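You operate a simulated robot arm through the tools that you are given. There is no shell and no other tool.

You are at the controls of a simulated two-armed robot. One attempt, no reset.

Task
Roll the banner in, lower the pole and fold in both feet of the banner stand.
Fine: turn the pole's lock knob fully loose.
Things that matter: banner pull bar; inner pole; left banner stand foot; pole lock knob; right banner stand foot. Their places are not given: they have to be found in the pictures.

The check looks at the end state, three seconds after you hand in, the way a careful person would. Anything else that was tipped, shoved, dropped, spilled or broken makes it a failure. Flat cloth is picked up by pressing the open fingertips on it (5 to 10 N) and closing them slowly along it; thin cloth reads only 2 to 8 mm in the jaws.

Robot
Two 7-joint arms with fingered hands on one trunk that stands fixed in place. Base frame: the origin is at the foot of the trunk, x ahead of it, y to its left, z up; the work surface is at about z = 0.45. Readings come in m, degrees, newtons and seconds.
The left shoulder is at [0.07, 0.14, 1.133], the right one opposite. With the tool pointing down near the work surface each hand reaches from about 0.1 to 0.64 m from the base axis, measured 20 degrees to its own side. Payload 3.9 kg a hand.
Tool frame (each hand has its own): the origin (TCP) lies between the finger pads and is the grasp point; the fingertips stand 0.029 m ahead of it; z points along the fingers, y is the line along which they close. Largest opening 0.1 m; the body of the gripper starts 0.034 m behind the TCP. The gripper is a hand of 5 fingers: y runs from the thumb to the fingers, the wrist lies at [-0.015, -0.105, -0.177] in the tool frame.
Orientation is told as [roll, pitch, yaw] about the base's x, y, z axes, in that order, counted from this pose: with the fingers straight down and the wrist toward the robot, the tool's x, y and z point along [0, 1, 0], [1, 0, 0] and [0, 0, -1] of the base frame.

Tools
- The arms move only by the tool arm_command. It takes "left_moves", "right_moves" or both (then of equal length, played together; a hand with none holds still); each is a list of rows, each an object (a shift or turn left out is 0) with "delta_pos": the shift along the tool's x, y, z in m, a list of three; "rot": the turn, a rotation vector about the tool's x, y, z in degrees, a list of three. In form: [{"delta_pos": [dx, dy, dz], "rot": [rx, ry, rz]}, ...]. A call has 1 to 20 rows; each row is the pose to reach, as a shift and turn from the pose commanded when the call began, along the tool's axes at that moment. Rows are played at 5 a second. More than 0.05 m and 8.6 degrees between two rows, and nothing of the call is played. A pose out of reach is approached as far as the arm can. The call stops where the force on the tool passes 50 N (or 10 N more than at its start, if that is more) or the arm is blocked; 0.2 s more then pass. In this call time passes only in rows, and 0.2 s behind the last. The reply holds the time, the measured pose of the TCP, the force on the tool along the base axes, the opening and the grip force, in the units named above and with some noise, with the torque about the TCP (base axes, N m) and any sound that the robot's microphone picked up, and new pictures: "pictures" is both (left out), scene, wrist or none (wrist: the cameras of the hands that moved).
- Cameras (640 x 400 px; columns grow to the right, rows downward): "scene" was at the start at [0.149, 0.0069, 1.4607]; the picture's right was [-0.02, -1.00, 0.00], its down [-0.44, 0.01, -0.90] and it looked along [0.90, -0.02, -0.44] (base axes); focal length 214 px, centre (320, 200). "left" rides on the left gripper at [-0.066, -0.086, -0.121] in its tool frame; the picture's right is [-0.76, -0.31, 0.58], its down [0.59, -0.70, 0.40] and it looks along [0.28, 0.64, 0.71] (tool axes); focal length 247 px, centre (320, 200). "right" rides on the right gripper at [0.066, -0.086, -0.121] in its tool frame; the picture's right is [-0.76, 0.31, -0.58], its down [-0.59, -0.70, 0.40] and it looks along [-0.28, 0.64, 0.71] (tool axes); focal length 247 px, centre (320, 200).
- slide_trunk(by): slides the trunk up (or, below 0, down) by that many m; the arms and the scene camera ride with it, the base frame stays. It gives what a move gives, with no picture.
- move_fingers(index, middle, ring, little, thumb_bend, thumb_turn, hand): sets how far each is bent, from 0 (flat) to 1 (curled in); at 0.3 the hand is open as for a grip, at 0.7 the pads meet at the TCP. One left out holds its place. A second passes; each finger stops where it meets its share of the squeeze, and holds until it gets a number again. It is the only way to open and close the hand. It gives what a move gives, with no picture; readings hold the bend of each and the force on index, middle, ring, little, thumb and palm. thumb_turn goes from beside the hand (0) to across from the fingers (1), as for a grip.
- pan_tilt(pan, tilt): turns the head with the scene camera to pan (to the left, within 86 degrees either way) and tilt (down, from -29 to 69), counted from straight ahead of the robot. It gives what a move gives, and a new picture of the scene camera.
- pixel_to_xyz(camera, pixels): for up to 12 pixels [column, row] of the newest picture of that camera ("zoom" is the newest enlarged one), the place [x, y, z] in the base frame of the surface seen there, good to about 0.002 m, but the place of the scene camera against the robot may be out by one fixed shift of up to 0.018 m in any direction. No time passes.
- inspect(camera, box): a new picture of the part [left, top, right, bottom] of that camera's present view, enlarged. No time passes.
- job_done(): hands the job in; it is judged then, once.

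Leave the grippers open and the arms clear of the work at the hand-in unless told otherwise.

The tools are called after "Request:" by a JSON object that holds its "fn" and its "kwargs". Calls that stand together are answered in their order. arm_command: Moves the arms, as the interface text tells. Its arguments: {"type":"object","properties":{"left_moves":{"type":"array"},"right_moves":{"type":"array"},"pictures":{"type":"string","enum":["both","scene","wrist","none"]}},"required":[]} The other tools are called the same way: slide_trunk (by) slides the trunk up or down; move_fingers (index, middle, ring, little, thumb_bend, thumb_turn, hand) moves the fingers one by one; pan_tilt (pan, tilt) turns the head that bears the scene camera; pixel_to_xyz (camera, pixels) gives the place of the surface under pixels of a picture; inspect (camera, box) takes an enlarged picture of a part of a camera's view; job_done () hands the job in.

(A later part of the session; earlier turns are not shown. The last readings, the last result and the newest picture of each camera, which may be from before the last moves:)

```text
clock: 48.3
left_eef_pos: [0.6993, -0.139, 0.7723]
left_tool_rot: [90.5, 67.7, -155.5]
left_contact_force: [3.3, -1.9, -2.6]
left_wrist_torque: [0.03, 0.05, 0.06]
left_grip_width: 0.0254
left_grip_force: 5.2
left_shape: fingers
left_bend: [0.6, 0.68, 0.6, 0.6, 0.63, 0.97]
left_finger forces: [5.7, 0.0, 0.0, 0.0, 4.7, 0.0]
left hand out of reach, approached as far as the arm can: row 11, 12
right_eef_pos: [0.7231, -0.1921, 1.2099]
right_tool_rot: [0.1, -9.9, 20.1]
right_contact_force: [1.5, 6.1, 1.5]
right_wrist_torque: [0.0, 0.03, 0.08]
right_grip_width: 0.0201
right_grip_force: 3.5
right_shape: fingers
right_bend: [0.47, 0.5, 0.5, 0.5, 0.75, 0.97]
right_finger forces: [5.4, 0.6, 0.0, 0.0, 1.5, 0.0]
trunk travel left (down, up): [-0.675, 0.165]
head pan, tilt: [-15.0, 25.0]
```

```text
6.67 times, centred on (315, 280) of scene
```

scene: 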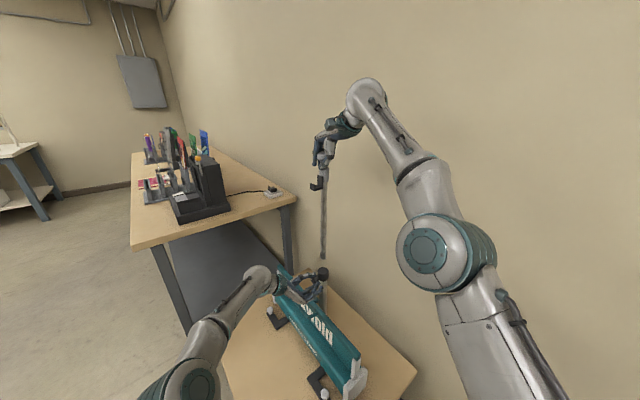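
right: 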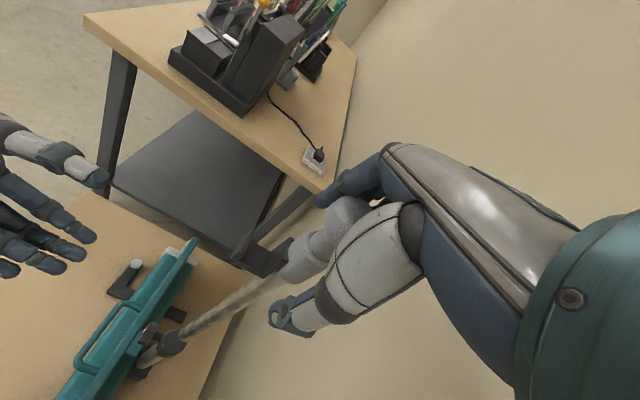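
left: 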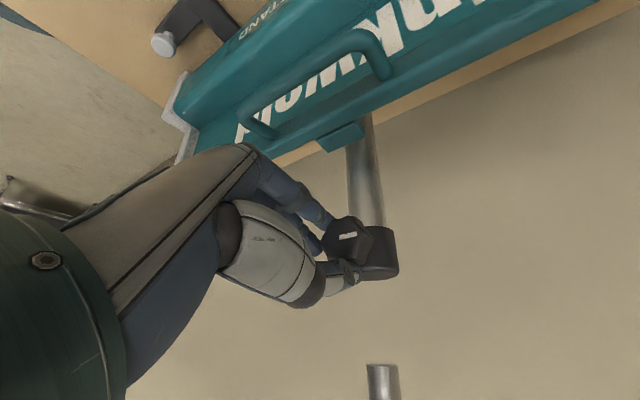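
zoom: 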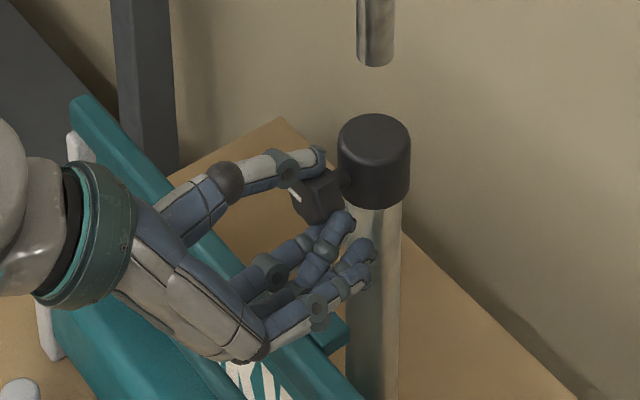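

The knob turned about 95 degrees: its mark now points to the stand's left, though the hand slipped slightly at its reach limit. I'll open, back off 3 cm, turn the hand back about 122 degrees and recentre for another stroke.

Request:
{"fn": "move_fingers", "kwargs": {"hand": "left", "index": 0.38, "middle": 0.38, "ring": 0.45, "little": 0.45, "thumb_bend": 0.38}}

Request:
{"fn": "arm_command", "kwargs": {"left_moves": [{"delta_pos": [0, 0, -0.012], "rot": [0, 0, 0]}, {"delta_pos": [-0.0127, -0.0025, -0.025], "rot": [0, 0, 0]}, {"delta_pos": [-0.0127, -0.0025, -0.025], "rot": [0, 0, 8.2]}, {"delta_pos": [-0.0127, -0.0025, -0.025], "rot": [0, 0, 16.4]}, {"delta_pos": [-0.0127, -0.0025, -0.025], "rot": [0, 0, 24.6]}, {"delta_pos": [-0.0127, -0.0025, -0.025], "rot": [0, 0, 32.8]}, {"delta_pos": [-0.0127, -0.0025, -0.025], "rot": [0, 0, 41]}, {"delta_pos": [-0.0127, -0.0025, -0.025], "rot": [0, 0, 49.2]}, {"delta_pos": [-0.0127, -0.0025, -0.025], "rot": [0, 0, 57.4]}, {"delta_pos": [-0.0127, -0.0025, -0.025], "rot": [0, 0, 65.6]}, {"delta_pos": [-0.0127, -0.0025, -0.025], "rot": [0, 0, 73.8]}, {"delta_pos": [-0.0127, -0.0025, -0.025], "rot": [0, 0, 82]}, {"delta_pos": [-0.0127, -0.0025, -0.025], "rot": [0, 0, 90.2]}, {"delta_pos": [-0.0127, -0.0025, -0.025], "rot": [0, 0, 98.4]}, {"delta_pos": [-0.0127, -0.0025, -0.025], "rot": [0, 0, 106.6]}, {"delta_pos": [-0.0127, -0.0025, -0.025], "rot": [0, 0, 114.8]}, {"delta_pos": [-0.0127, -0.0025, -0.025], "rot": [0, 0, 122.3]}], "pictures": "both"}}

Request:
{"fn": "inspect", "kwargs": {"camera": "left", "box": [240, 170, 440, 350]}}

Request:
{"fn": "inspect", "kwargs": {"camera": "scene", "box": [280, 250, 350, 310]}}

```text
clock: 49.3
left_eef_pos: [0.7008, -0.1375, 0.7716]
left_tool_rot: [90.3, 67.8, -155.7]
left_contact_force: [-0.3, 0.3, 0.5]
left_wrist_torque: [0.0, 0.01, -0.02]
left_grip_width: 0.0794
left_grip_force: 0.1
left_shape: fingers
left_bend: [0.38, 0.38, 0.45, 0.45, 0.38, 0.97]
left_finger forces: [0.1, 0.0, 0.0, 0.0, 0.1, 0.1]
right_eef_pos: [0.7227, -0.1905, 1.2105]
right_tool_rot: [-0.1, -10.0, 19.9]
right_contact_force: [3.1, 4.5, 0.5]
right_wrist_torque: [-0.01, 0.07, 0.12]
right_grip_width: 0.02
right_grip_force: 3.5
right_shape: fingers
right_bend: [0.47, 0.5, 0.5, 0.5, 0.75, 0.97]
right_finger forces: [5.0, 0.8, 0.0, 0.0, 1.0, 0.1]
trunk travel left (down, up): [-0.675, 0.165]
head pan, tilt: [-15.0, 25.0]
```

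```text
clock: 52.9
left_eef_pos: [0.7016, -0.1109, 0.7712]
left_tool_rot: [-90.2, -10.3, 24.1]
left_contact_force: [0.4, -0.2, -0.8]
left_wrist_torque: [-0.05, -0.03, -0.02]
left_grip_width: 0.0792
left_grip_force: 0.0
left_shape: fingers
left_bend: [0.38, 0.38, 0.45, 0.45, 0.38, 0.98]
left_finger forces: [0.0, 0.0, 0.0, 0.0, 0.1, 0.0]
right_eef_pos: [0.7221, -0.189, 1.2094]
right_tool_rot: [-0.2, -10.0, 20.0]
right_contact_force: [4.3, 4.6, 1.9]
right_wrist_torque: [-0.04, 0.01, 0.05]
right_grip_width: 0.02
right_grip_force: 3.8
right_shape: fingers
right_bend: [0.47, 0.5, 0.5, 0.5, 0.75, 0.97]
right_finger forces: [5.2, 0.9, 0.0, 0.1, 1.0, 0.0]
trunk travel left (down, up): [-0.675, 0.165]
head pan, tilt: [-15.0, 25.0]
```

scene: 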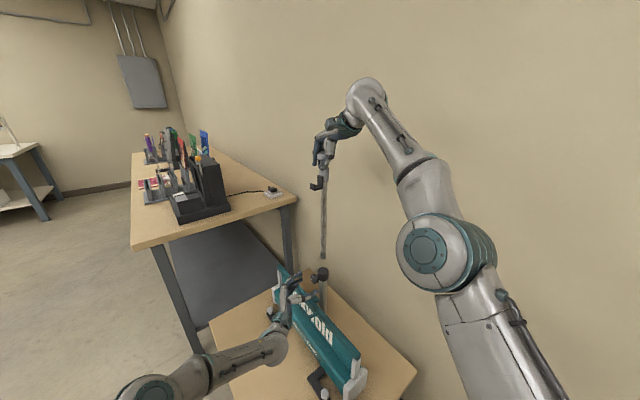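
left: 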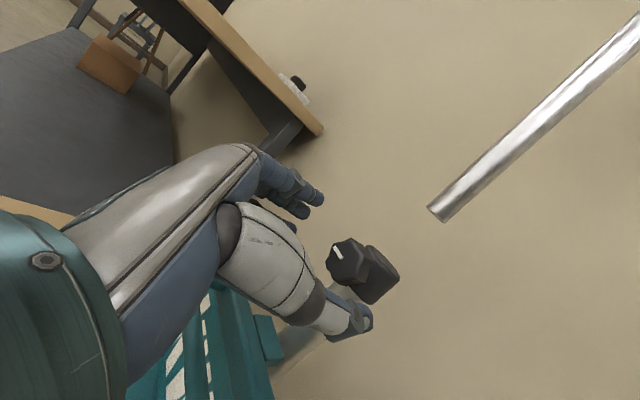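

```text
2.22 times, centred on (340, 260) of left
```

zoom: 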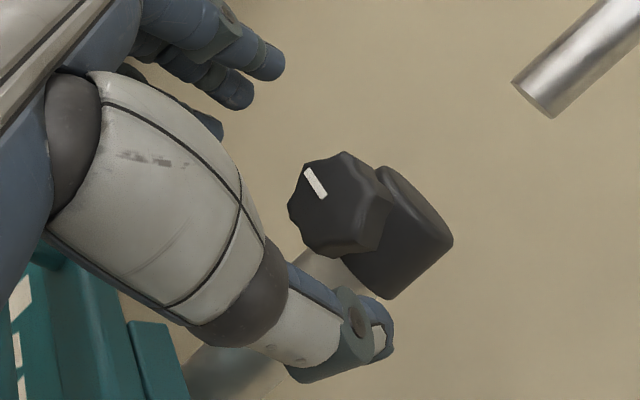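

```text
6.67 times, centred on (315, 280) of scene
```

zoom: 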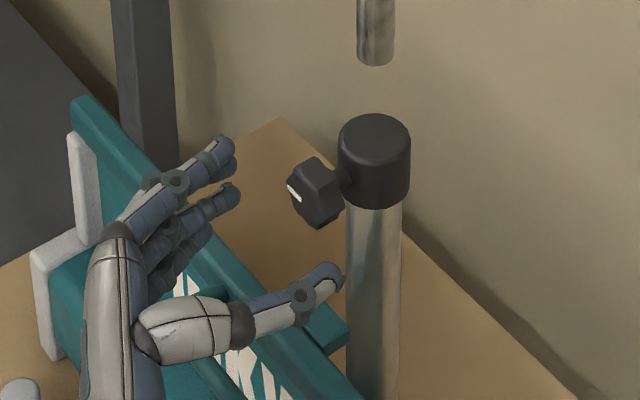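

The mark now points to the stand's left, so the knob has turned about 85 degrees counter-clockwise. I'll advance onto it again for the second stroke and close.

Request:
{"fn": "arm_command", "kwargs": {"left_moves": [{"delta_pos": [0.0005, 0, 0.012], "rot": [0, 0, 0]}, {"delta_pos": [0.001, 0, 0.024], "rot": [0, 0, 0]}, {"delta_pos": [0.0017, 0, 0.0335], "rot": [0, 0, 0]}], "pictures": "none"}}

Request:
{"fn": "move_fingers", "kwargs": {"hand": "left", "index": 0.7, "middle": 0.7, "ring": 0.6, "little": 0.6, "thumb_bend": 0.7}}

Request:
{"fn": "inspect", "kwargs": {"camera": "left", "box": [220, 150, 420, 370]}}

```text
clock: 53.7
left_eef_pos: [0.7151, -0.1401, 0.7673]
left_tool_rot: [-90.1, -10.2, 24.0]
left_contact_force: [0.2, -0.3, -0.3]
left_wrist_torque: [-0.02, -0.04, 0.02]
left_grip_width: 0.0793
left_grip_force: 0.2
left_shape: fingers
left_bend: [0.38, 0.38, 0.45, 0.45, 0.38, 0.98]
left_finger forces: [0.0, 0.1, 0.1, 0.0, 0.0, 0.0]
right_eef_pos: [0.7231, -0.1905, 1.2097]
right_tool_rot: [-0.1, -10.0, 20.0]
right_contact_force: [3.6, 5.1, 1.9]
right_wrist_torque: [-0.02, 0.0, 0.08]
right_grip_width: 0.0198
right_grip_force: 3.6
right_shape: fingers
right_bend: [0.47, 0.49, 0.5, 0.5, 0.75, 0.97]
right_finger forces: [5.1, 0.9, 0.0, 0.0, 1.1, 0.0]
trunk travel left (down, up): [-0.675, 0.165]
head pan, tilt: [-15.0, 25.0]
```

```text
clock: 54.7
left_eef_pos: [0.7166, -0.1401, 0.7675]
left_tool_rot: [-90.1, -10.2, 24.1]
left_contact_force: [5.9, -0.3, -0.6]
left_wrist_torque: [0.04, 0.03, 0.05]
left_grip_width: 0.0271
left_grip_force: 9.8
left_shape: fingers
left_bend: [0.61, 0.64, 0.6, 0.6, 0.62, 0.97]
left_finger forces: [7.7, 4.8, 0.1, 0.0, 8.3, 0.0]
right_eef_pos: [0.7231, -0.1904, 1.21]
right_tool_rot: [-0.1, -10.1, 20.0]
right_contact_force: [1.2, 4.8, 2.7]
right_wrist_torque: [-0.01, 0.04, 0.11]
right_grip_width: 0.0199
right_grip_force: 3.9
right_shape: fingers
right_bend: [0.47, 0.5, 0.5, 0.5, 0.75, 0.97]
right_finger forces: [4.8, 0.7, 0.1, 0.0, 2.3, 0.1]
trunk travel left (down, up): [-0.675, 0.165]
head pan, tilt: [-15.0, 25.0]
```

```text
1.82 times, centred on (320, 260) of left
```

zoom: 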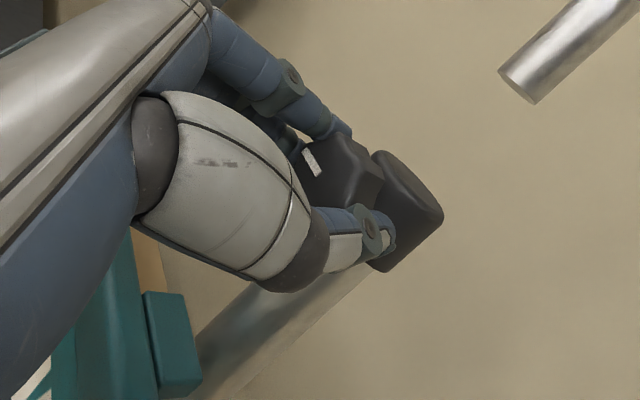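

The grip is firm again. I'll turn 56 degrees and check whether the knob still follows.

Request:
{"fn": "arm_command", "kwargs": {"left_moves": [{"delta_pos": [0, 0, 0], "rot": [0, 0, -8]}, {"delta_pos": [0, 0, 0], "rot": [0, 0, -16]}, {"delta_pos": [0, 0, 0], "rot": [0, 0, -24]}, {"delta_pos": [0, 0, 0], "rot": [0, 0, -32]}, {"delta_pos": [0, 0, 0], "rot": [0, 0, -40]}, {"delta_pos": [0, 0, 0], "rot": [0, 0, -48]}, {"delta_pos": [0, 0, 0], "rot": [0, 0, -56]}], "pictures": "wrist"}}

Request:
{"fn": "inspect", "kwargs": {"camera": "left", "box": [220, 150, 420, 370]}}

```text
clock: 56.3
left_eef_pos: [0.7166, -0.1392, 0.7674]
left_tool_rot: [-90.3, 45.9, 24.1]
left_contact_force: [8.4, 5.2, 3.0]
left_wrist_torque: [0.09, -0.29, 0.21]
left_grip_width: 0.0262
left_grip_force: 12.2
left_shape: fingers
left_bend: [0.63, 0.63, 0.6, 0.6, 0.62, 1.0]
left_finger forces: [11.4, 6.2, 0.0, 0.0, 7.5, 0.0]
right_eef_pos: [0.7229, -0.1897, 1.2111]
right_tool_rot: [-0.1, -10.1, 20.1]
right_contact_force: [1.9, 2.2, 1.8]
right_wrist_torque: [0.04, -0.01, 0.06]
right_grip_width: 0.0196
right_grip_force: 2.7
right_shape: fingers
right_bend: [0.48, 0.5, 0.5, 0.5, 0.75, 0.97]
right_finger forces: [3.6, 0.5, 0.1, 0.0, 1.4, 0.1]
trunk travel left (down, up): [-0.675, 0.165]
head pan, tilt: [-15.0, 25.0]
```

left: 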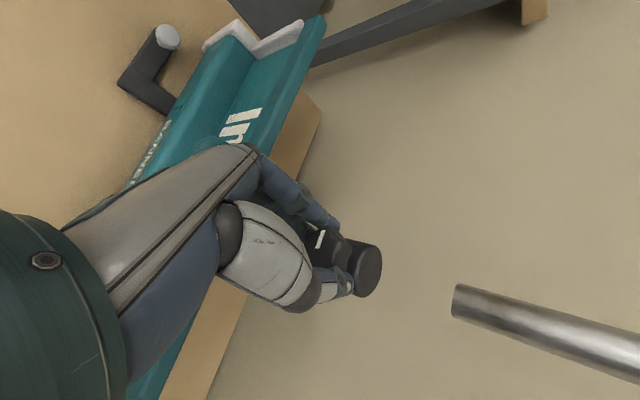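

```text
1.82 times, centred on (320, 260) of left
```

zoom: 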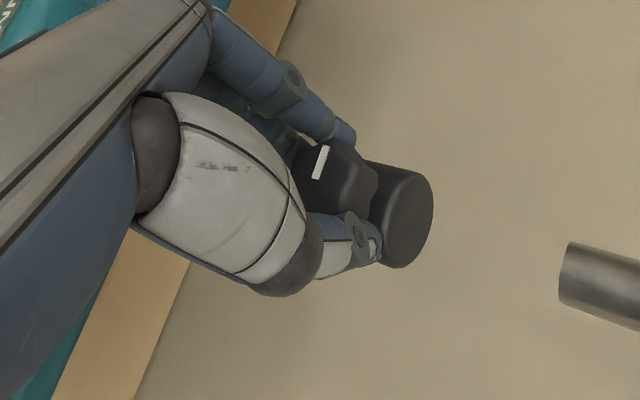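

The mark now leans relative to the hand and a 0.3 N m torque built up, so the knob is against its stop. By the geometry the mark points exactly to the stand's left, 90 degrees counter-clockwise from the start. I'll let go of the knob and back away.

Request:
{"fn": "move_fingers", "kwargs": {"hand": "left", "index": 0.35, "middle": 0.35, "ring": 0.35, "little": 0.35, "thumb_bend": 0.35}}

Request:
{"fn": "arm_command", "kwargs": {"left_moves": [{"delta_pos": [0, 0, -0.02], "rot": [0, 0, 0]}, {"delta_pos": [0, 0, -0.045], "rot": [0, 0, 0]}, {"delta_pos": [0, 0, -0.07], "rot": [0, 0, 0]}, {"delta_pos": [0, 0, -0.1], "rot": [0, 0, 0]}, {"delta_pos": [0, 0, -0.13], "rot": [0, 0, 0]}], "pictures": "both"}}

Request:
{"fn": "inspect", "kwargs": {"camera": "scene", "box": [280, 250, 350, 310]}}

Request:
{"fn": "inspect", "kwargs": {"camera": "left", "box": [300, 180, 480, 330]}}

```text
clock: 57.3
left_eef_pos: [0.7146, -0.1407, 0.7692]
left_tool_rot: [-90.2, 45.8, 23.9]
left_contact_force: [0.5, 0.1, 0.5]
left_wrist_torque: [-0.02, -0.04, 0.0]
left_grip_width: 0.0862
left_grip_force: 0.1
left_shape: fingers
left_bend: [0.35, 0.35, 0.35, 0.35, 0.35, 0.98]
left_finger forces: [0.1, 0.0, 0.1, 0.1, 0.1, 0.1]
right_eef_pos: [0.722, -0.1901, 1.2092]
right_tool_rot: [-0.2, -10.1, 20.0]
right_contact_force: [3.2, 3.8, 1.1]
right_wrist_torque: [-0.04, -0.01, 0.04]
right_grip_width: 0.0201
right_grip_force: 3.1
right_shape: fingers
right_bend: [0.47, 0.49, 0.5, 0.5, 0.75, 0.97]
right_finger forces: [4.9, 0.9, 0.0, 0.0, 0.8, 0.1]
trunk travel left (down, up): [-0.675, 0.165]
head pan, tilt: [-15.0, 25.0]
```

```text
clock: 58.5
left_eef_pos: [0.6617, -0.0208, 0.7678]
left_tool_rot: [-90.2, 45.9, 23.7]
left_contact_force: [-1.5, -0.2, -0.6]
left_wrist_torque: [-0.01, 0.04, 0.0]
left_grip_width: 0.0866
left_grip_force: 0.1
left_shape: fingers
left_bend: [0.35, 0.35, 0.35, 0.35, 0.35, 0.98]
left_finger forces: [0.1, 0.0, 0.0, 0.0, 0.0, 0.1]
right_eef_pos: [0.7227, -0.1899, 1.2096]
right_tool_rot: [-0.1, -10.0, 20.0]
right_contact_force: [2.3, 5.6, 1.5]
right_wrist_torque: [0.02, 0.02, 0.1]
right_grip_width: 0.0195
right_grip_force: 3.6
right_shape: fingers
right_bend: [0.47, 0.49, 0.5, 0.5, 0.75, 0.97]
right_finger forces: [5.2, 0.8, 0.0, 0.0, 1.4, 0.1]
trunk travel left (down, up): [-0.675, 0.165]
head pan, tilt: [-15.0, 25.0]
```

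scene: 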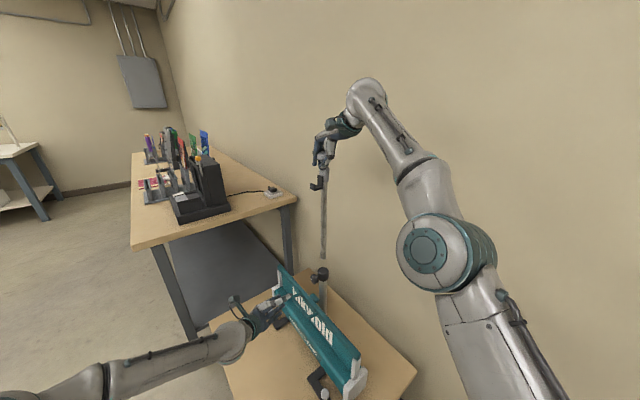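
left: 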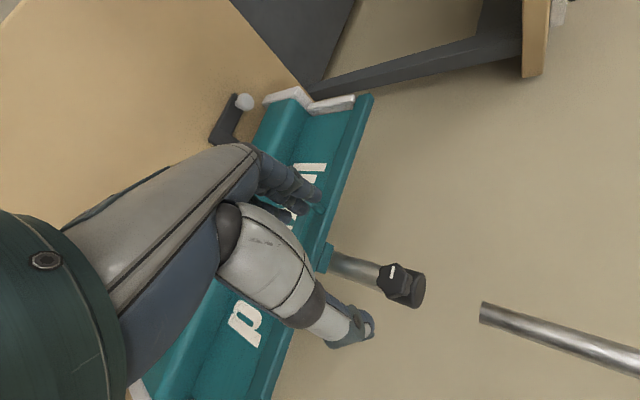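

```text
6.67 times, centred on (315, 280) of scene
```

zoom: 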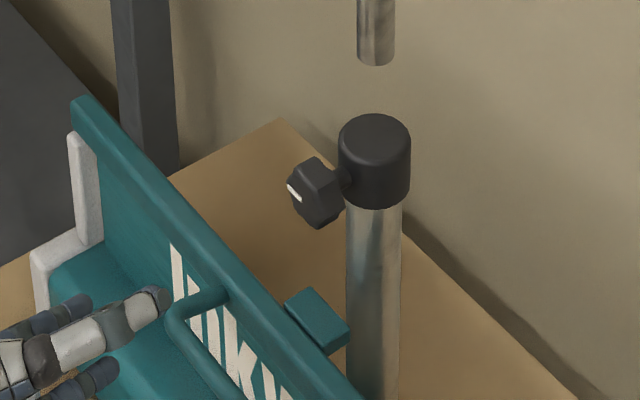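

```text
2.67 times, centred on (390, 255) of left
```

zoom: 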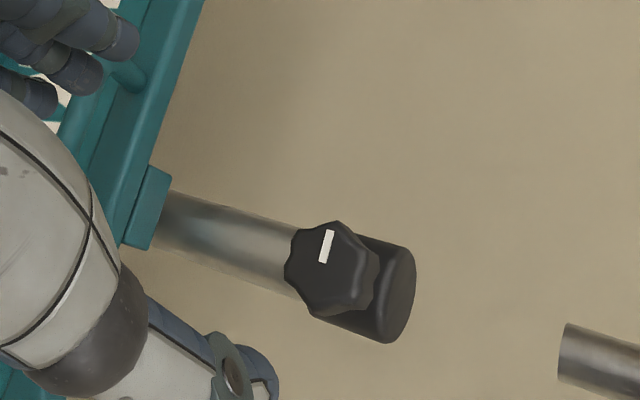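

The knob's mark is square to the pole, and the pole is still up, held by the right hand. I'll try lowering the pole by 2 cm.

Request:
{"fn": "arm_command", "kwargs": {"right_moves": [{"delta_pos": [0, -0.0009, 0.0049], "rot": [0, 0, 0]}, {"delta_pos": [0, -0.0017, 0.0098], "rot": [0, 0, 0]}, {"delta_pos": [0, -0.0026, 0.0148], "rot": [0, 0, 0]}, {"delta_pos": [0, -0.0035, 0.0197], "rot": [0, 0, 0]}], "pictures": "both"}}

Request:
{"fn": "inspect", "kwargs": {"camera": "scene", "box": [290, 110, 360, 290]}}

Request:
{"fn": "inspect", "kwargs": {"camera": "right", "box": [130, 160, 400, 370]}}

```text
clock: 59.5
left_eef_pos: [0.6614, -0.0212, 0.7675]
left_tool_rot: [-90.2, 45.8, 23.8]
left_contact_force: [-0.2, -0.1, 0.1]
left_wrist_torque: [0.01, 0.01, 0.03]
left_grip_width: 0.0867
left_grip_force: 0.0
left_shape: fingers
left_bend: [0.35, 0.35, 0.35, 0.35, 0.35, 0.98]
left_finger forces: [0.0, 0.0, 0.0, 0.0, 0.0, 0.0]
right_eef_pos: [0.7215, -0.191, 1.189]
right_tool_rot: [0.1, -9.9, 20.0]
right_contact_force: [3.3, 5.4, -0.7]
right_wrist_torque: [-0.04, 0.04, 0.06]
right_grip_width: 0.0199
right_grip_force: 3.5
right_shape: fingers
right_bend: [0.47, 0.49, 0.5, 0.5, 0.75, 0.97]
right_finger forces: [5.1, 1.1, 0.0, 0.0, 0.3, 0.0]
trunk travel left (down, up): [-0.675, 0.165]
head pan, tilt: [-15.0, 25.0]
```

scene: 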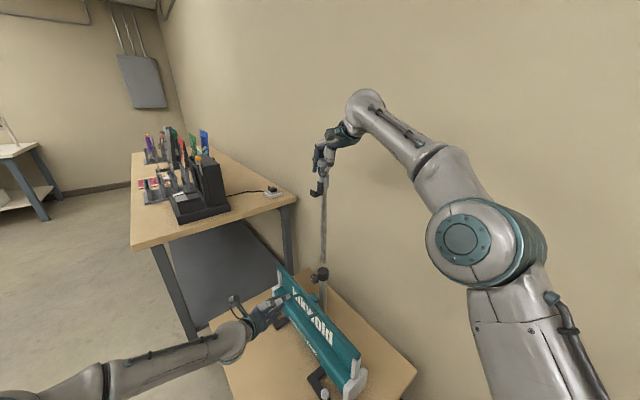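
right: 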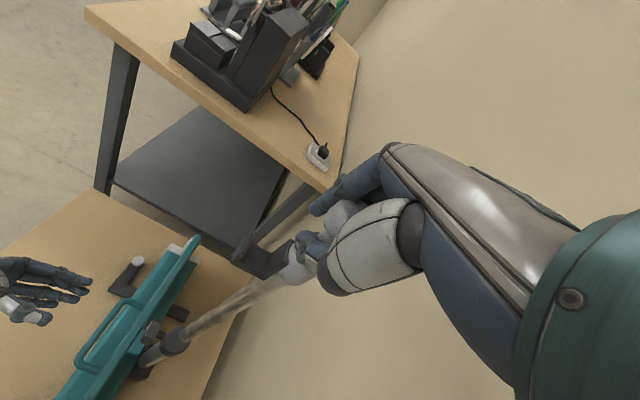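

```text
2.22 times, centred on (325, 200) of scene
```

zoom: 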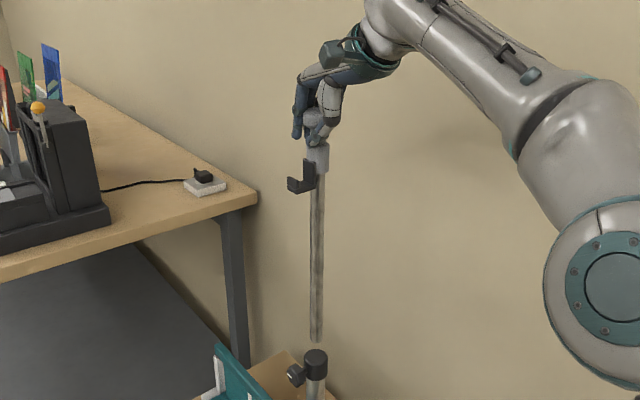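

```text
1.90 times, centred on (265, 265) of right
```

zoom: 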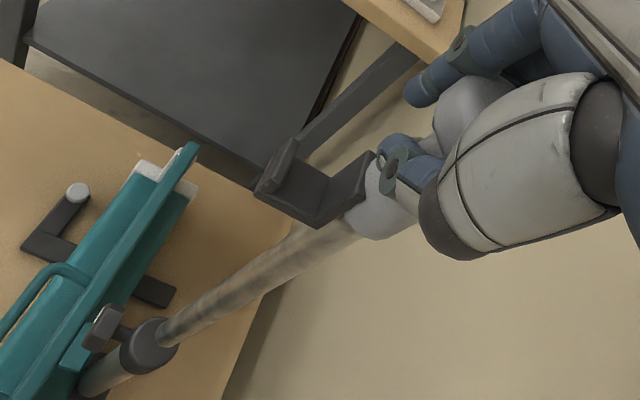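

The pole came down with the hand, with almost no resistance, so the lock is loose. I'll lower it another 16 cm.

Request:
{"fn": "arm_command", "kwargs": {"right_moves": [{"delta_pos": [0, -0.0035, 0.0197], "rot": [0, 0, 0]}, {"delta_pos": [0, -0.0069, 0.0394], "rot": [0, 0, 0]}, {"delta_pos": [0, -0.0104, 0.0591], "rot": [0, 0, 0]}, {"delta_pos": [0, -0.0139, 0.0788], "rot": [0, 0, 0]}, {"delta_pos": [0, -0.0174, 0.0985], "rot": [0, 0, 0]}, {"delta_pos": [0, -0.0208, 0.1182], "rot": [0, 0, 0]}, {"delta_pos": [0, -0.0243, 0.1379], "rot": [0, 0, 0]}, {"delta_pos": [0, -0.0278, 0.1576], "rot": [0, 0, 0]}], "pictures": "both"}}

Request:
{"fn": "inspect", "kwargs": {"camera": "scene", "box": [270, 150, 390, 320]}}

Request:
{"fn": "inspect", "kwargs": {"camera": "right", "box": [130, 160, 400, 370]}}

```text
clock: 61.3
left_eef_pos: [0.6617, -0.0211, 0.7669]
left_tool_rot: [-90.2, 45.9, 23.9]
left_contact_force: [-1.3, 0.3, 0.5]
left_wrist_torque: [0.01, -0.01, -0.01]
left_grip_width: 0.0868
left_grip_force: 0.0
left_shape: fingers
left_bend: [0.35, 0.35, 0.35, 0.35, 0.35, 0.98]
left_finger forces: [0.0, 0.0, 0.0, 0.0, 0.0, 0.0]
right_eef_pos: [0.7228, -0.1911, 1.0287]
right_tool_rot: [-0.1, -9.7, 20.1]
right_contact_force: [1.8, 7.8, -1.2]
right_wrist_torque: [-0.08, 0.08, 0.14]
right_grip_width: 0.0198
right_grip_force: 4.0
right_shape: fingers
right_bend: [0.47, 0.49, 0.5, 0.5, 0.75, 0.97]
right_finger forces: [5.9, 0.7, 0.0, 0.0, 0.5, 0.1]
trunk travel left (down, up): [-0.675, 0.165]
head pan, tilt: [-15.0, 25.0]
```

scene: 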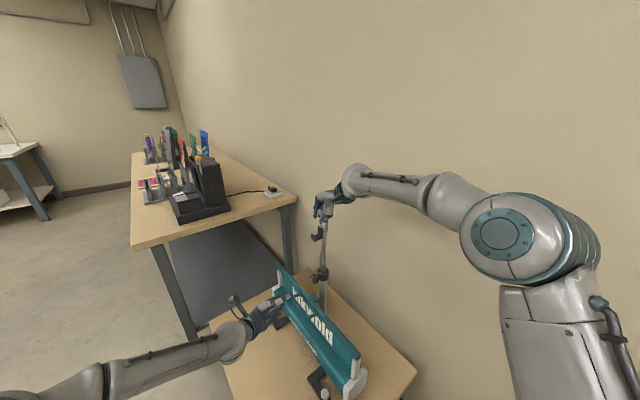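
right: 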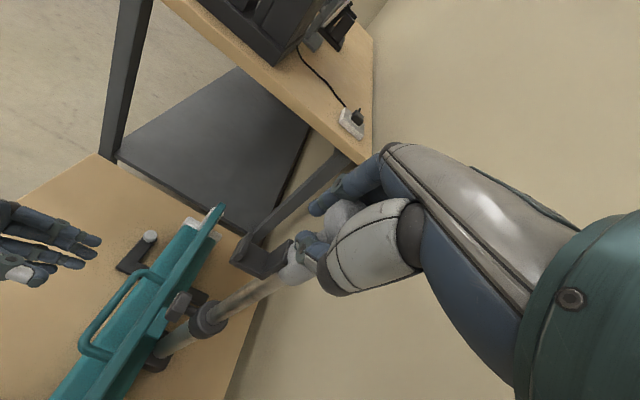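

```text
2.35 times, centred on (330, 235) of scene
```

zoom: 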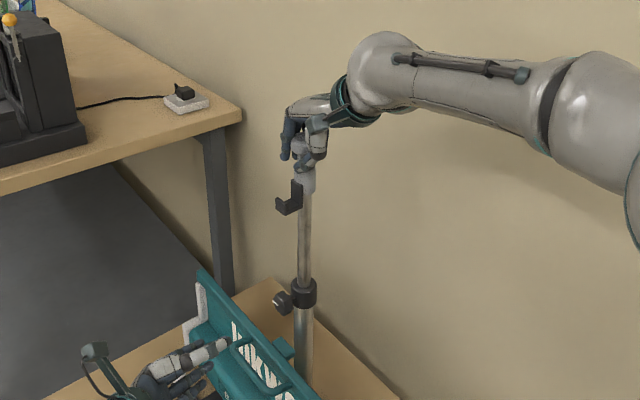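

```text
1.90 times, centred on (265, 265) of right
```

zoom: 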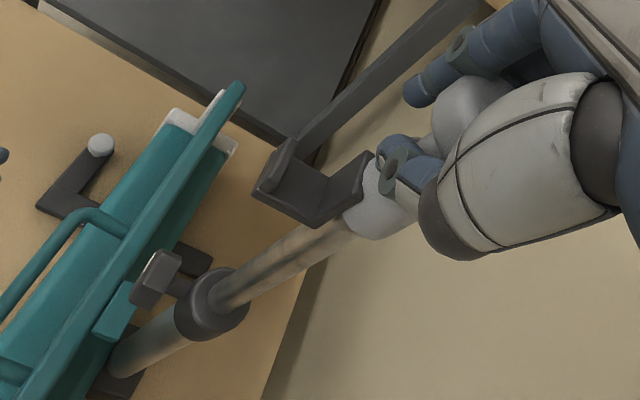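

The inner pole is sliding into the outer tube. I'll lower it further in smaller steps, watching for the stop.

Request:
{"fn": "arm_command", "kwargs": {"right_moves": [{"delta_pos": [0, -0.0026, 0.0148], "rot": [0, 0, 0]}, {"delta_pos": [0, -0.0052, 0.0296], "rot": [0, 0, 0]}, {"delta_pos": [0, -0.0078, 0.0443], "rot": [0, 0, 0]}, {"delta_pos": [0, -0.0104, 0.0591], "rot": [0, 0, 0]}, {"delta_pos": [0, -0.013, 0.0739], "rot": [0, 0, 0]}, {"delta_pos": [0, -0.0156, 0.0887], "rot": [0, 0, 0]}, {"delta_pos": [0, -0.0182, 0.1034], "rot": [0, 0, 0]}], "pictures": "both"}}

Request:
{"fn": "inspect", "kwargs": {"camera": "scene", "box": [270, 180, 390, 320]}}

Request:
{"fn": "inspect", "kwargs": {"camera": "right", "box": [130, 160, 400, 370]}}

```text
clock: 62.9
left_eef_pos: [0.6617, -0.0219, 0.7678]
left_tool_rot: [-90.2, 45.9, 23.9]
left_contact_force: [0.1, 0.0, 0.9]
left_wrist_torque: [0.02, -0.02, 0.03]
left_grip_width: 0.0865
left_grip_force: 0.1
left_shape: fingers
left_bend: [0.35, 0.35, 0.35, 0.35, 0.35, 0.98]
left_finger forces: [0.0, 0.1, 0.0, 0.1, 0.0, 0.0]
right_eef_pos: [0.7225, -0.1913, 0.9231]
right_tool_rot: [0.1, -9.8, 20.0]
right_contact_force: [3.7, 6.7, -0.6]
right_wrist_torque: [-0.06, 0.06, 0.14]
right_grip_width: 0.0202
right_grip_force: 3.7
right_shape: fingers
right_bend: [0.47, 0.49, 0.5, 0.5, 0.75, 0.97]
right_finger forces: [6.1, 1.3, 0.1, 0.1, 0.3, 0.0]
trunk travel left (down, up): [-0.675, 0.165]
head pan, tilt: [-15.0, 25.0]
```

scene: 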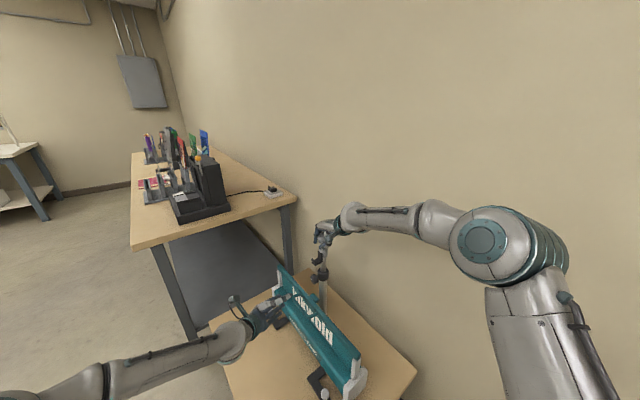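
right: 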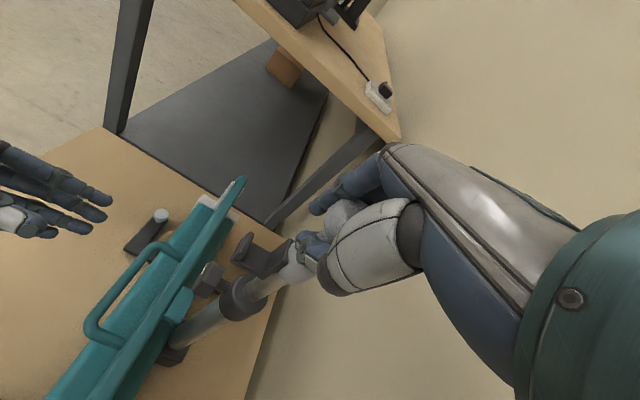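

```text
2.86 times, centred on (330, 250) of scene
```

zoom: 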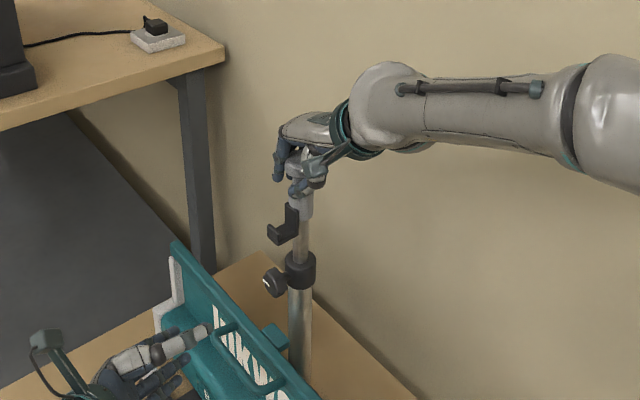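

```text
1.90 times, centred on (265, 265) of right
```

zoom: 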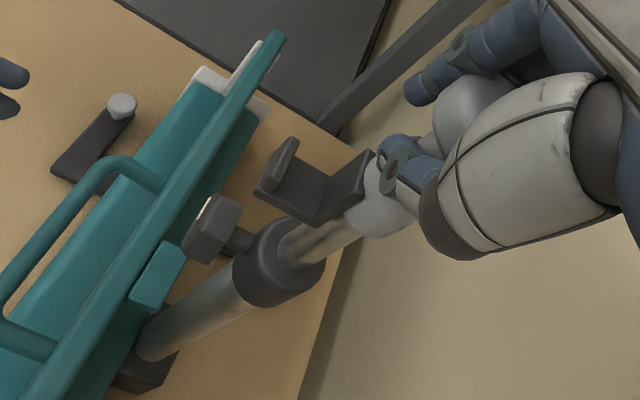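

The hook is still about 5 cm above the knob and the pull is light. I'll go down 3 cm more in small steps.

Request:
{"fn": "arm_command", "kwargs": {"right_moves": [{"delta_pos": [0, -0.0009, 0.0049], "rot": [0, 0, 0]}, {"delta_pos": [0, -0.0017, 0.0098], "rot": [0, 0, 0]}, {"delta_pos": [0, -0.0026, 0.0148], "rot": [0, 0, 0]}, {"delta_pos": [0, -0.0035, 0.0197], "rot": [0, 0, 0]}, {"delta_pos": [0, -0.0043, 0.0246], "rot": [0, 0, 0]}, {"delta_pos": [0, -0.0052, 0.0295], "rot": [0, 0, 0]}], "pictures": "wrist"}}

Request:
{"fn": "inspect", "kwargs": {"camera": "right", "box": [130, 160, 400, 370]}}

```text
clock: 64.3
left_eef_pos: [0.6613, -0.0218, 0.7663]
left_tool_rot: [-90.2, 45.8, 23.9]
left_contact_force: [0.1, -0.1, 0.0]
left_wrist_torque: [0.0, -0.02, -0.03]
left_grip_width: 0.0866
left_grip_force: 0.0
left_shape: fingers
left_bend: [0.35, 0.35, 0.35, 0.35, 0.35, 0.98]
left_finger forces: [0.0, 0.0, 0.0, 0.1, 0.1, 0.1]
right_eef_pos: [0.7222, -0.1898, 0.8942]
right_tool_rot: [-0.2, -9.9, 20.0]
right_contact_force: [2.7, 5.9, 0.5]
right_wrist_torque: [-0.03, 0.05, 0.1]
right_grip_width: 0.0204
right_grip_force: 3.9
right_shape: fingers
right_bend: [0.47, 0.49, 0.5, 0.5, 0.75, 0.97]
right_finger forces: [5.3, 0.9, 0.1, 0.1, 0.6, 0.0]
trunk travel left (down, up): [-0.675, 0.165]
head pan, tilt: [-15.0, 25.0]
```

right: 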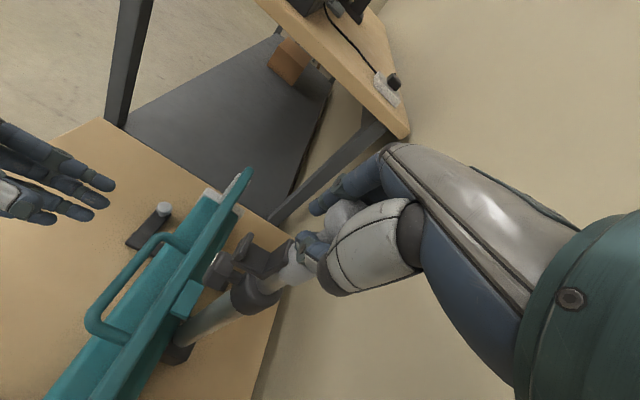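

```text
1.90 times, centred on (265, 265) of right
```

zoom: 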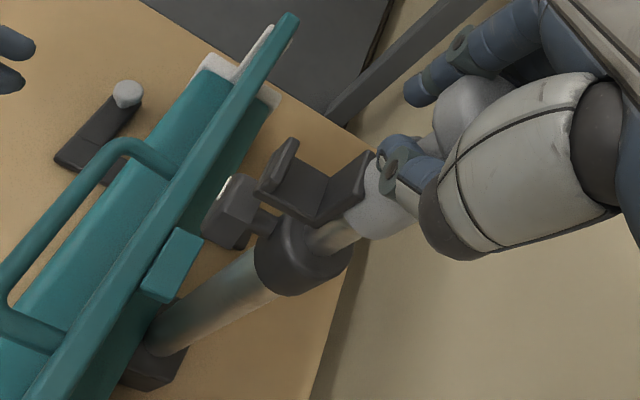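

The hook is getting close to the collar and knob. I'll go on 2.4 cm in 4 mm steps.

Request:
{"fn": "arm_command", "kwargs": {"right_moves": [{"delta_pos": [0, -0.0007, 0.0039], "rot": [0, 0, 0]}, {"delta_pos": [0, -0.0014, 0.0079], "rot": [0, 0, 0]}, {"delta_pos": [0, -0.0021, 0.0118], "rot": [0, 0, 0]}, {"delta_pos": [0, -0.0028, 0.0158], "rot": [0, 0, 0]}, {"delta_pos": [0, -0.0035, 0.0197], "rot": [0, 0, 0]}, {"delta_pos": [0, -0.0042, 0.0236], "rot": [0, 0, 0]}], "pictures": "wrist"}}

Request:
{"fn": "inspect", "kwargs": {"camera": "right", "box": [130, 160, 400, 370]}}

```text
clock: 65.7
left_eef_pos: [0.6629, -0.0216, 0.7676]
left_tool_rot: [-90.2, 45.8, 24.0]
left_contact_force: [-0.2, 0.6, 0.3]
left_wrist_torque: [-0.01, 0.0, 0.03]
left_grip_width: 0.0865
left_grip_force: 0.1
left_shape: fingers
left_bend: [0.35, 0.35, 0.35, 0.35, 0.35, 0.98]
left_finger forces: [0.0, 0.0, 0.0, 0.0, 0.0, 0.1]
right_eef_pos: [0.7236, -0.1908, 0.8708]
right_tool_rot: [-0.1, -9.9, 20.0]
right_contact_force: [2.4, 6.9, 0.9]
right_wrist_torque: [-0.03, 0.01, 0.15]
right_grip_width: 0.0202
right_grip_force: 4.0
right_shape: fingers
right_bend: [0.47, 0.49, 0.5, 0.5, 0.75, 0.97]
right_finger forces: [6.3, 1.0, 0.1, 0.0, 0.6, 0.0]
trunk travel left (down, up): [-0.675, 0.165]
head pan, tilt: [-15.0, 25.0]
```

right: 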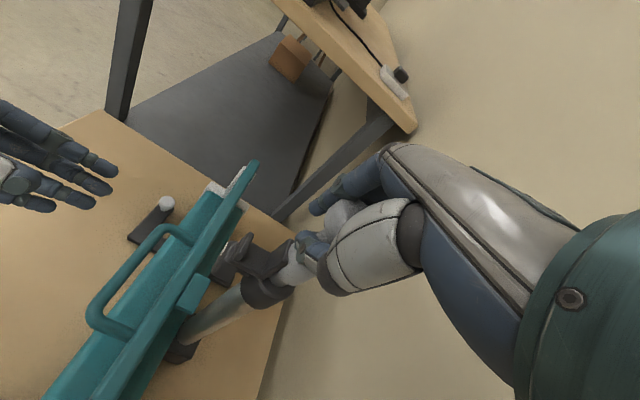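

```text
1.90 times, centred on (265, 265) of right
```

zoom: 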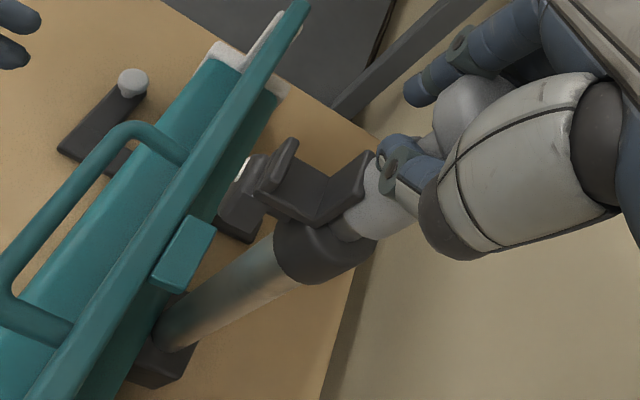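

Total descent is about 34 cm and the sleeve is nearly at the collar. I'll measure hook, sleeve and collar before going on.

Request:
{"fn": "pixel_to_xyz", "kwargs": {"camera": "zoom", "pixels": [[300, 190], [325, 215], [365, 165], [290, 150], [240, 210], [245, 170], [310, 250], [370, 225], [300, 275], [350, 240], [390, 215]]}}

Request:
{"fn": "inspect", "kwargs": {"camera": "scene", "box": [290, 210, 360, 300]}}

```text
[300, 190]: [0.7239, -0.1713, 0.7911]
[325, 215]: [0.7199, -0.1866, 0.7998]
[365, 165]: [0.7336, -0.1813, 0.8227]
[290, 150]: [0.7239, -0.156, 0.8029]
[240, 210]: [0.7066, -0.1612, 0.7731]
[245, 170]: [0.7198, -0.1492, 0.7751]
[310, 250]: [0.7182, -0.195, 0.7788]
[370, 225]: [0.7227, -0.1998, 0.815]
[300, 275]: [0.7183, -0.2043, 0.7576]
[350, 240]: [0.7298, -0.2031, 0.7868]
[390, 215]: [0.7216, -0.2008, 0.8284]
```

```text
4.44 times, centred on (325, 255) of scene
```

zoom: 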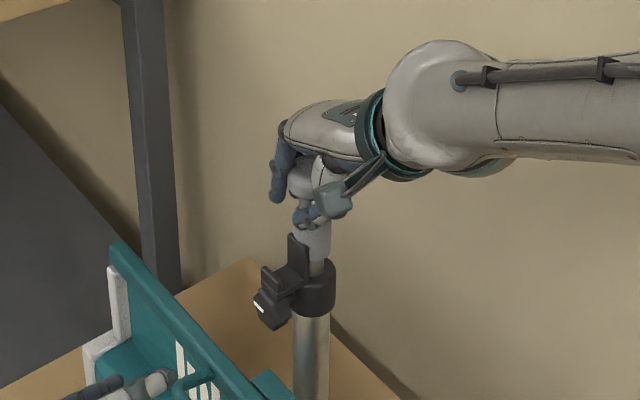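

The hook floor (z = 0.791) is just on the knob's top, and the sleeve is 2.8 cm above the collar. I'll press on gently in 2 mm steps to find the real stop.

Request:
{"fn": "arm_command", "kwargs": {"right_moves": [{"delta_pos": [0, -0.0004, 0.002], "rot": [0, 0, 0]}, {"delta_pos": [0, -0.0007, 0.0039], "rot": [0, 0, 0]}, {"delta_pos": [0, -0.0011, 0.0059], "rot": [0, 0, 0]}, {"delta_pos": [0, -0.0014, 0.0079], "rot": [0, 0, 0]}, {"delta_pos": [0, -0.0018, 0.0099], "rot": [0, 0, 0]}], "pictures": "wrist"}}

Request:
{"fn": "inspect", "kwargs": {"camera": "right", "box": [130, 160, 400, 370]}}

```text
clock: 66.9
left_eef_pos: [0.6628, -0.0213, 0.7667]
left_tool_rot: [-90.2, 45.8, 23.9]
left_contact_force: [0.1, -0.4, 0.0]
left_wrist_torque: [-0.02, -0.04, -0.02]
left_grip_width: 0.0867
left_grip_force: 0.0
left_shape: fingers
left_bend: [0.35, 0.35, 0.35, 0.35, 0.35, 0.98]
left_finger forces: [0.1, 0.0, 0.1, 0.0, 0.0, 0.0]
right_eef_pos: [0.7228, -0.1909, 0.8605]
right_tool_rot: [0.0, -10.0, 20.1]
right_contact_force: [3.1, 7.3, 0.2]
right_wrist_torque: [-0.04, 0.05, 0.14]
right_grip_width: 0.02
right_grip_force: 4.2
right_shape: fingers
right_bend: [0.47, 0.49, 0.5, 0.5, 0.75, 0.97]
right_finger forces: [6.1, 1.0, 0.0, 0.0, 0.8, 0.1]
trunk travel left (down, up): [-0.675, 0.165]
head pan, tilt: [-15.0, 25.0]
```

right: 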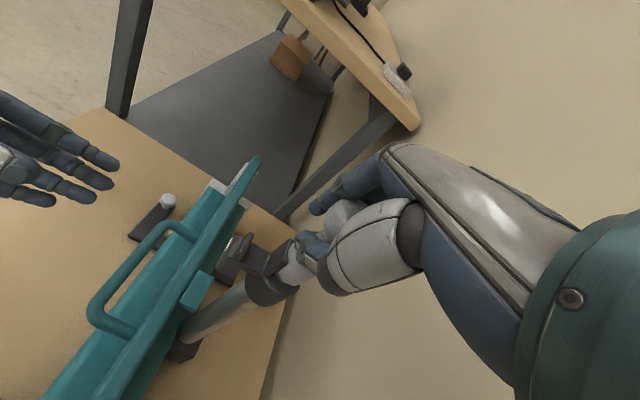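

```text
1.90 times, centred on (265, 265) of right
```

zoom: 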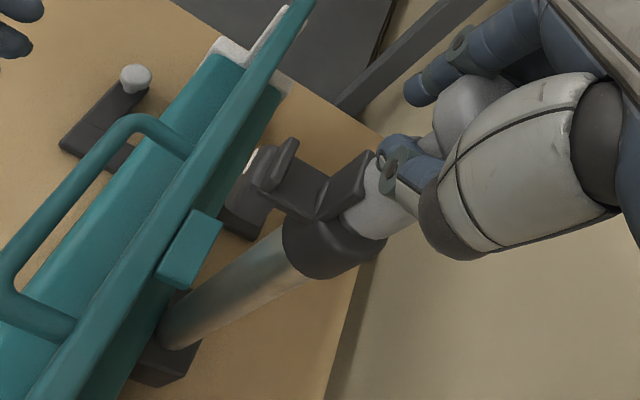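

Still no resistance, and the sleeve is now about 2 cm above the collar. I'll keep going in 3 mm steps.

Request:
{"fn": "arm_command", "kwargs": {"right_moves": [{"delta_pos": [0, -0.0005, 0.003], "rot": [0, 0, 0]}, {"delta_pos": [0, -0.001, 0.0059], "rot": [0, 0, 0]}, {"delta_pos": [0, -0.0016, 0.0089], "rot": [0, 0, 0]}, {"delta_pos": [0, -0.0021, 0.0118], "rot": [0, 0, 0]}, {"delta_pos": [0, -0.0026, 0.0148], "rot": [0, 0, 0]}], "pictures": "wrist"}}

Request:
{"fn": "inspect", "kwargs": {"camera": "right", "box": [130, 160, 400, 370]}}

```text
clock: 68.1
left_eef_pos: [0.6605, -0.0193, 0.7675]
left_tool_rot: [-90.3, 45.6, 23.8]
left_contact_force: [-0.5, -0.3, 0.2]
left_wrist_torque: [-0.02, -0.04, -0.03]
left_grip_width: 0.0867
left_grip_force: 0.0
left_shape: fingers
left_bend: [0.35, 0.35, 0.35, 0.35, 0.35, 0.98]
left_finger forces: [0.0, 0.0, 0.0, 0.0, 0.0, 0.0]
right_eef_pos: [0.7216, -0.1907, 0.8508]
right_tool_rot: [-0.1, -10.3, 20.0]
right_contact_force: [1.0, 6.1, 11.3]
right_wrist_torque: [0.07, -0.11, 0.12]
right_grip_width: 0.02
right_grip_force: 6.6
right_shape: fingers
right_bend: [0.47, 0.49, 0.5, 0.5, 0.76, 0.97]
right_finger forces: [7.1, 1.1, 0.2, 0.0, 4.5, 0.0]
trunk travel left (down, up): [-0.675, 0.165]
head pan, tilt: [-15.0, 25.0]
```

right: 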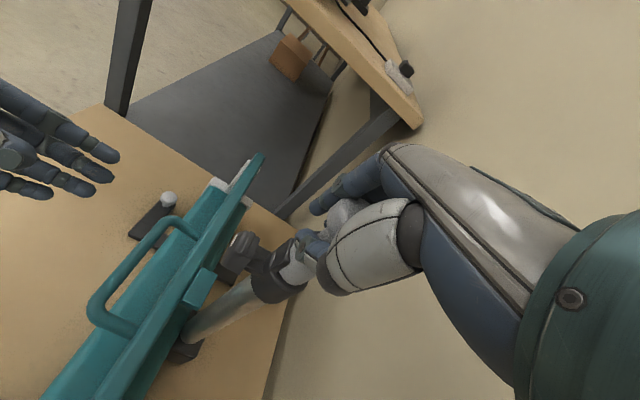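

```text
1.90 times, centred on (265, 265) of right
```

zoom: 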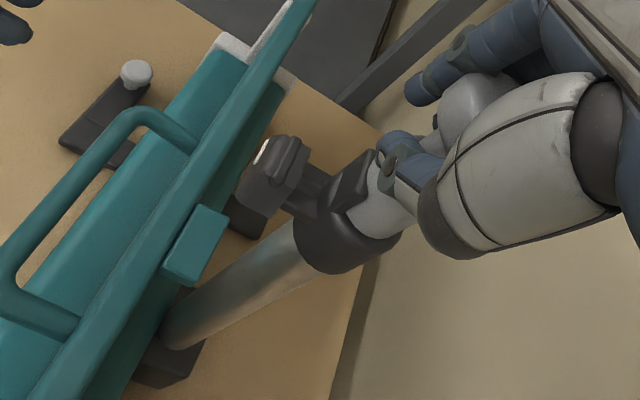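

A stop: 11 N pushes back at a total descent of 36 cm, with the sleeve on the collar. The pole is fully down, so I'll open the right hand and lift it straight off.

Request:
{"fn": "move_fingers", "kwargs": {"hand": "right", "index": 0.3, "middle": 0.3, "ring": 0.3, "little": 0.3, "thumb_bend": 0.3}}

Request:
{"fn": "inspect", "kwargs": {"camera": "right", "box": [130, 160, 400, 370]}}

```text
clock: 69.1
left_eef_pos: [0.6619, -0.022, 0.7679]
left_tool_rot: [-90.1, 45.8, 23.9]
left_contact_force: [-0.3, -0.3, -0.4]
left_wrist_torque: [0.03, 0.03, -0.02]
left_grip_width: 0.0867
left_grip_force: 0.1
left_shape: fingers
left_bend: [0.35, 0.35, 0.35, 0.35, 0.35, 0.98]
left_finger forces: [0.0, 0.0, 0.0, 0.0, 0.1, 0.1]
right_eef_pos: [0.7213, -0.1923, 0.8466]
right_tool_rot: [0.0, -10.0, 20.0]
right_contact_force: [0.8, -0.3, 0.2]
right_wrist_torque: [0.0, -0.01, 0.04]
right_grip_width: 0.0984
right_grip_force: 0.0
right_shape: fingers
right_bend: [0.3, 0.3, 0.3, 0.3, 0.3, 0.97]
right_finger forces: [0.0, 0.1, 0.0, 0.1, 0.0, 0.1]
trunk travel left (down, up): [-0.675, 0.165]
head pan, tilt: [-15.0, 25.0]
```

```text
1.90 times, centred on (265, 265) of right
```

zoom: 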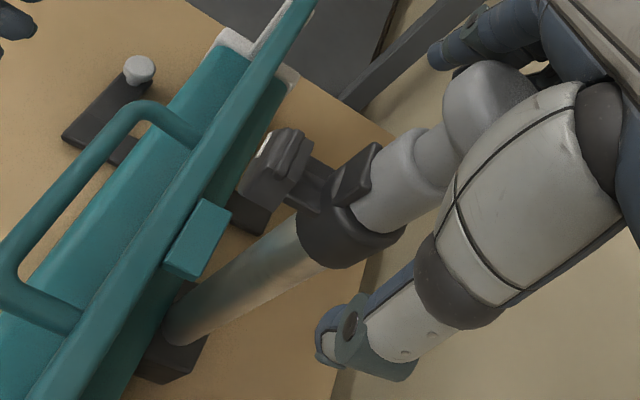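

The pole stays down and the hand is open all round the head. I'll lift the right hand 15 cm straight up, then draw it back toward the robot.

Request:
{"fn": "arm_command", "kwargs": {"right_moves": [{"delta_pos": [0, 0.0043, -0.0246], "rot": [0, 0, 0]}, {"delta_pos": [0, 0.0087, -0.0492], "rot": [0, 0, 0]}, {"delta_pos": [0, 0.013, -0.0739], "rot": [0, 0, 0]}, {"delta_pos": [0, 0.0174, -0.0985], "rot": [0, 0, 0]}, {"delta_pos": [0, 0.0217, -0.1231], "rot": [0, 0, 0]}, {"delta_pos": [0, 0.026, -0.1477], "rot": [0, 0, 0]}, {"delta_pos": [0, -0.014, -0.155], "rot": [0, 0, 0]}, {"delta_pos": [-0.01, -0.054, -0.162], "rot": [0, 0, 0]}, {"delta_pos": [-0.02, -0.094, -0.168], "rot": [0, 0, 0]}, {"delta_pos": [-0.03, -0.134, -0.175], "rot": [0, 0, 0]}, {"delta_pos": [-0.04, -0.174, -0.182], "rot": [0, 0, 0]}], "pictures": "both"}}

Request:
{"fn": "pan_tilt", "kwargs": {"pan": -15, "tilt": 45}}

```text
clock: 71.5
left_eef_pos: [0.6622, -0.0212, 0.7662]
left_tool_rot: [-90.1, 45.8, 24.0]
left_contact_force: [0.3, 0.3, -0.4]
left_wrist_torque: [0.02, 0.0, -0.01]
left_grip_width: 0.0865
left_grip_force: 0.0
left_shape: fingers
left_bend: [0.35, 0.35, 0.35, 0.35, 0.35, 0.98]
left_finger forces: [0.0, 0.1, 0.0, 0.0, 0.0, 0.0]
right_eef_pos: [0.5799, -0.2764, 0.9931]
right_tool_rot: [0.0, -10.0, 20.0]
right_contact_force: [0.5, 1.3, -0.4]
right_wrist_torque: [-0.01, 0.01, -0.01]
right_grip_width: 0.0988
right_grip_force: 0.1
right_shape: fingers
right_bend: [0.3, 0.3, 0.3, 0.3, 0.3, 0.98]
right_finger forces: [0.0, 0.0, 0.0, 0.0, 0.1, 0.1]
right hand out of reach, approached as far as the arm can: row 11
trunk travel left (down, up): [-0.675, 0.165]
head pan, tilt: [-15.0, 25.0]
```

scene: 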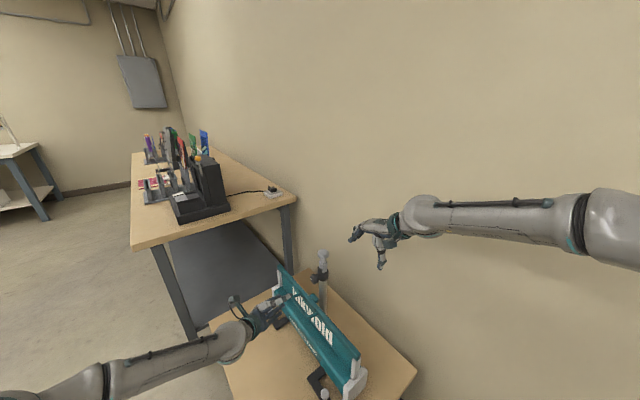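
right: 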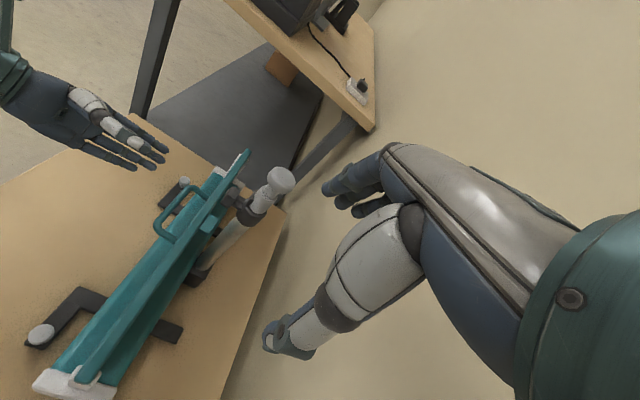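

```text
clock: 72.3
left_eef_pos: [0.6616, -0.0221, 0.7669]
left_tool_rot: [-90.0, 45.8, 23.9]
left_contact_force: [0.2, 0.2, -0.3]
left_wrist_torque: [0.01, 0.01, 0.03]
left_grip_width: 0.0866
left_grip_force: 0.1
left_shape: fingers
left_bend: [0.35, 0.35, 0.35, 0.35, 0.35, 0.98]
left_finger forces: [0.0, 0.0, 0.0, 0.1, 0.0, 0.0]
right_eef_pos: [0.5797, -0.2765, 0.9944]
right_tool_rot: [0.1, -9.9, 20.0]
right_contact_force: [0.2, -0.2, -0.3]
right_wrist_torque: [0.02, -0.02, 0.02]
right_grip_width: 0.0986
right_grip_force: 0.1
right_shape: fingers
right_bend: [0.3, 0.3, 0.3, 0.3, 0.3, 0.98]
right_finger forces: [0.0, 0.0, 0.0, 0.1, 0.0, 0.0]
trunk travel left (down, up): [-0.675, 0.165]
head pan, tilt: [-15.0, 45.0]
```

scene: 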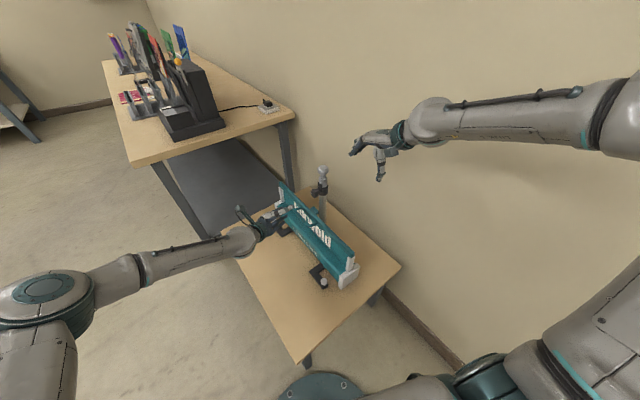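

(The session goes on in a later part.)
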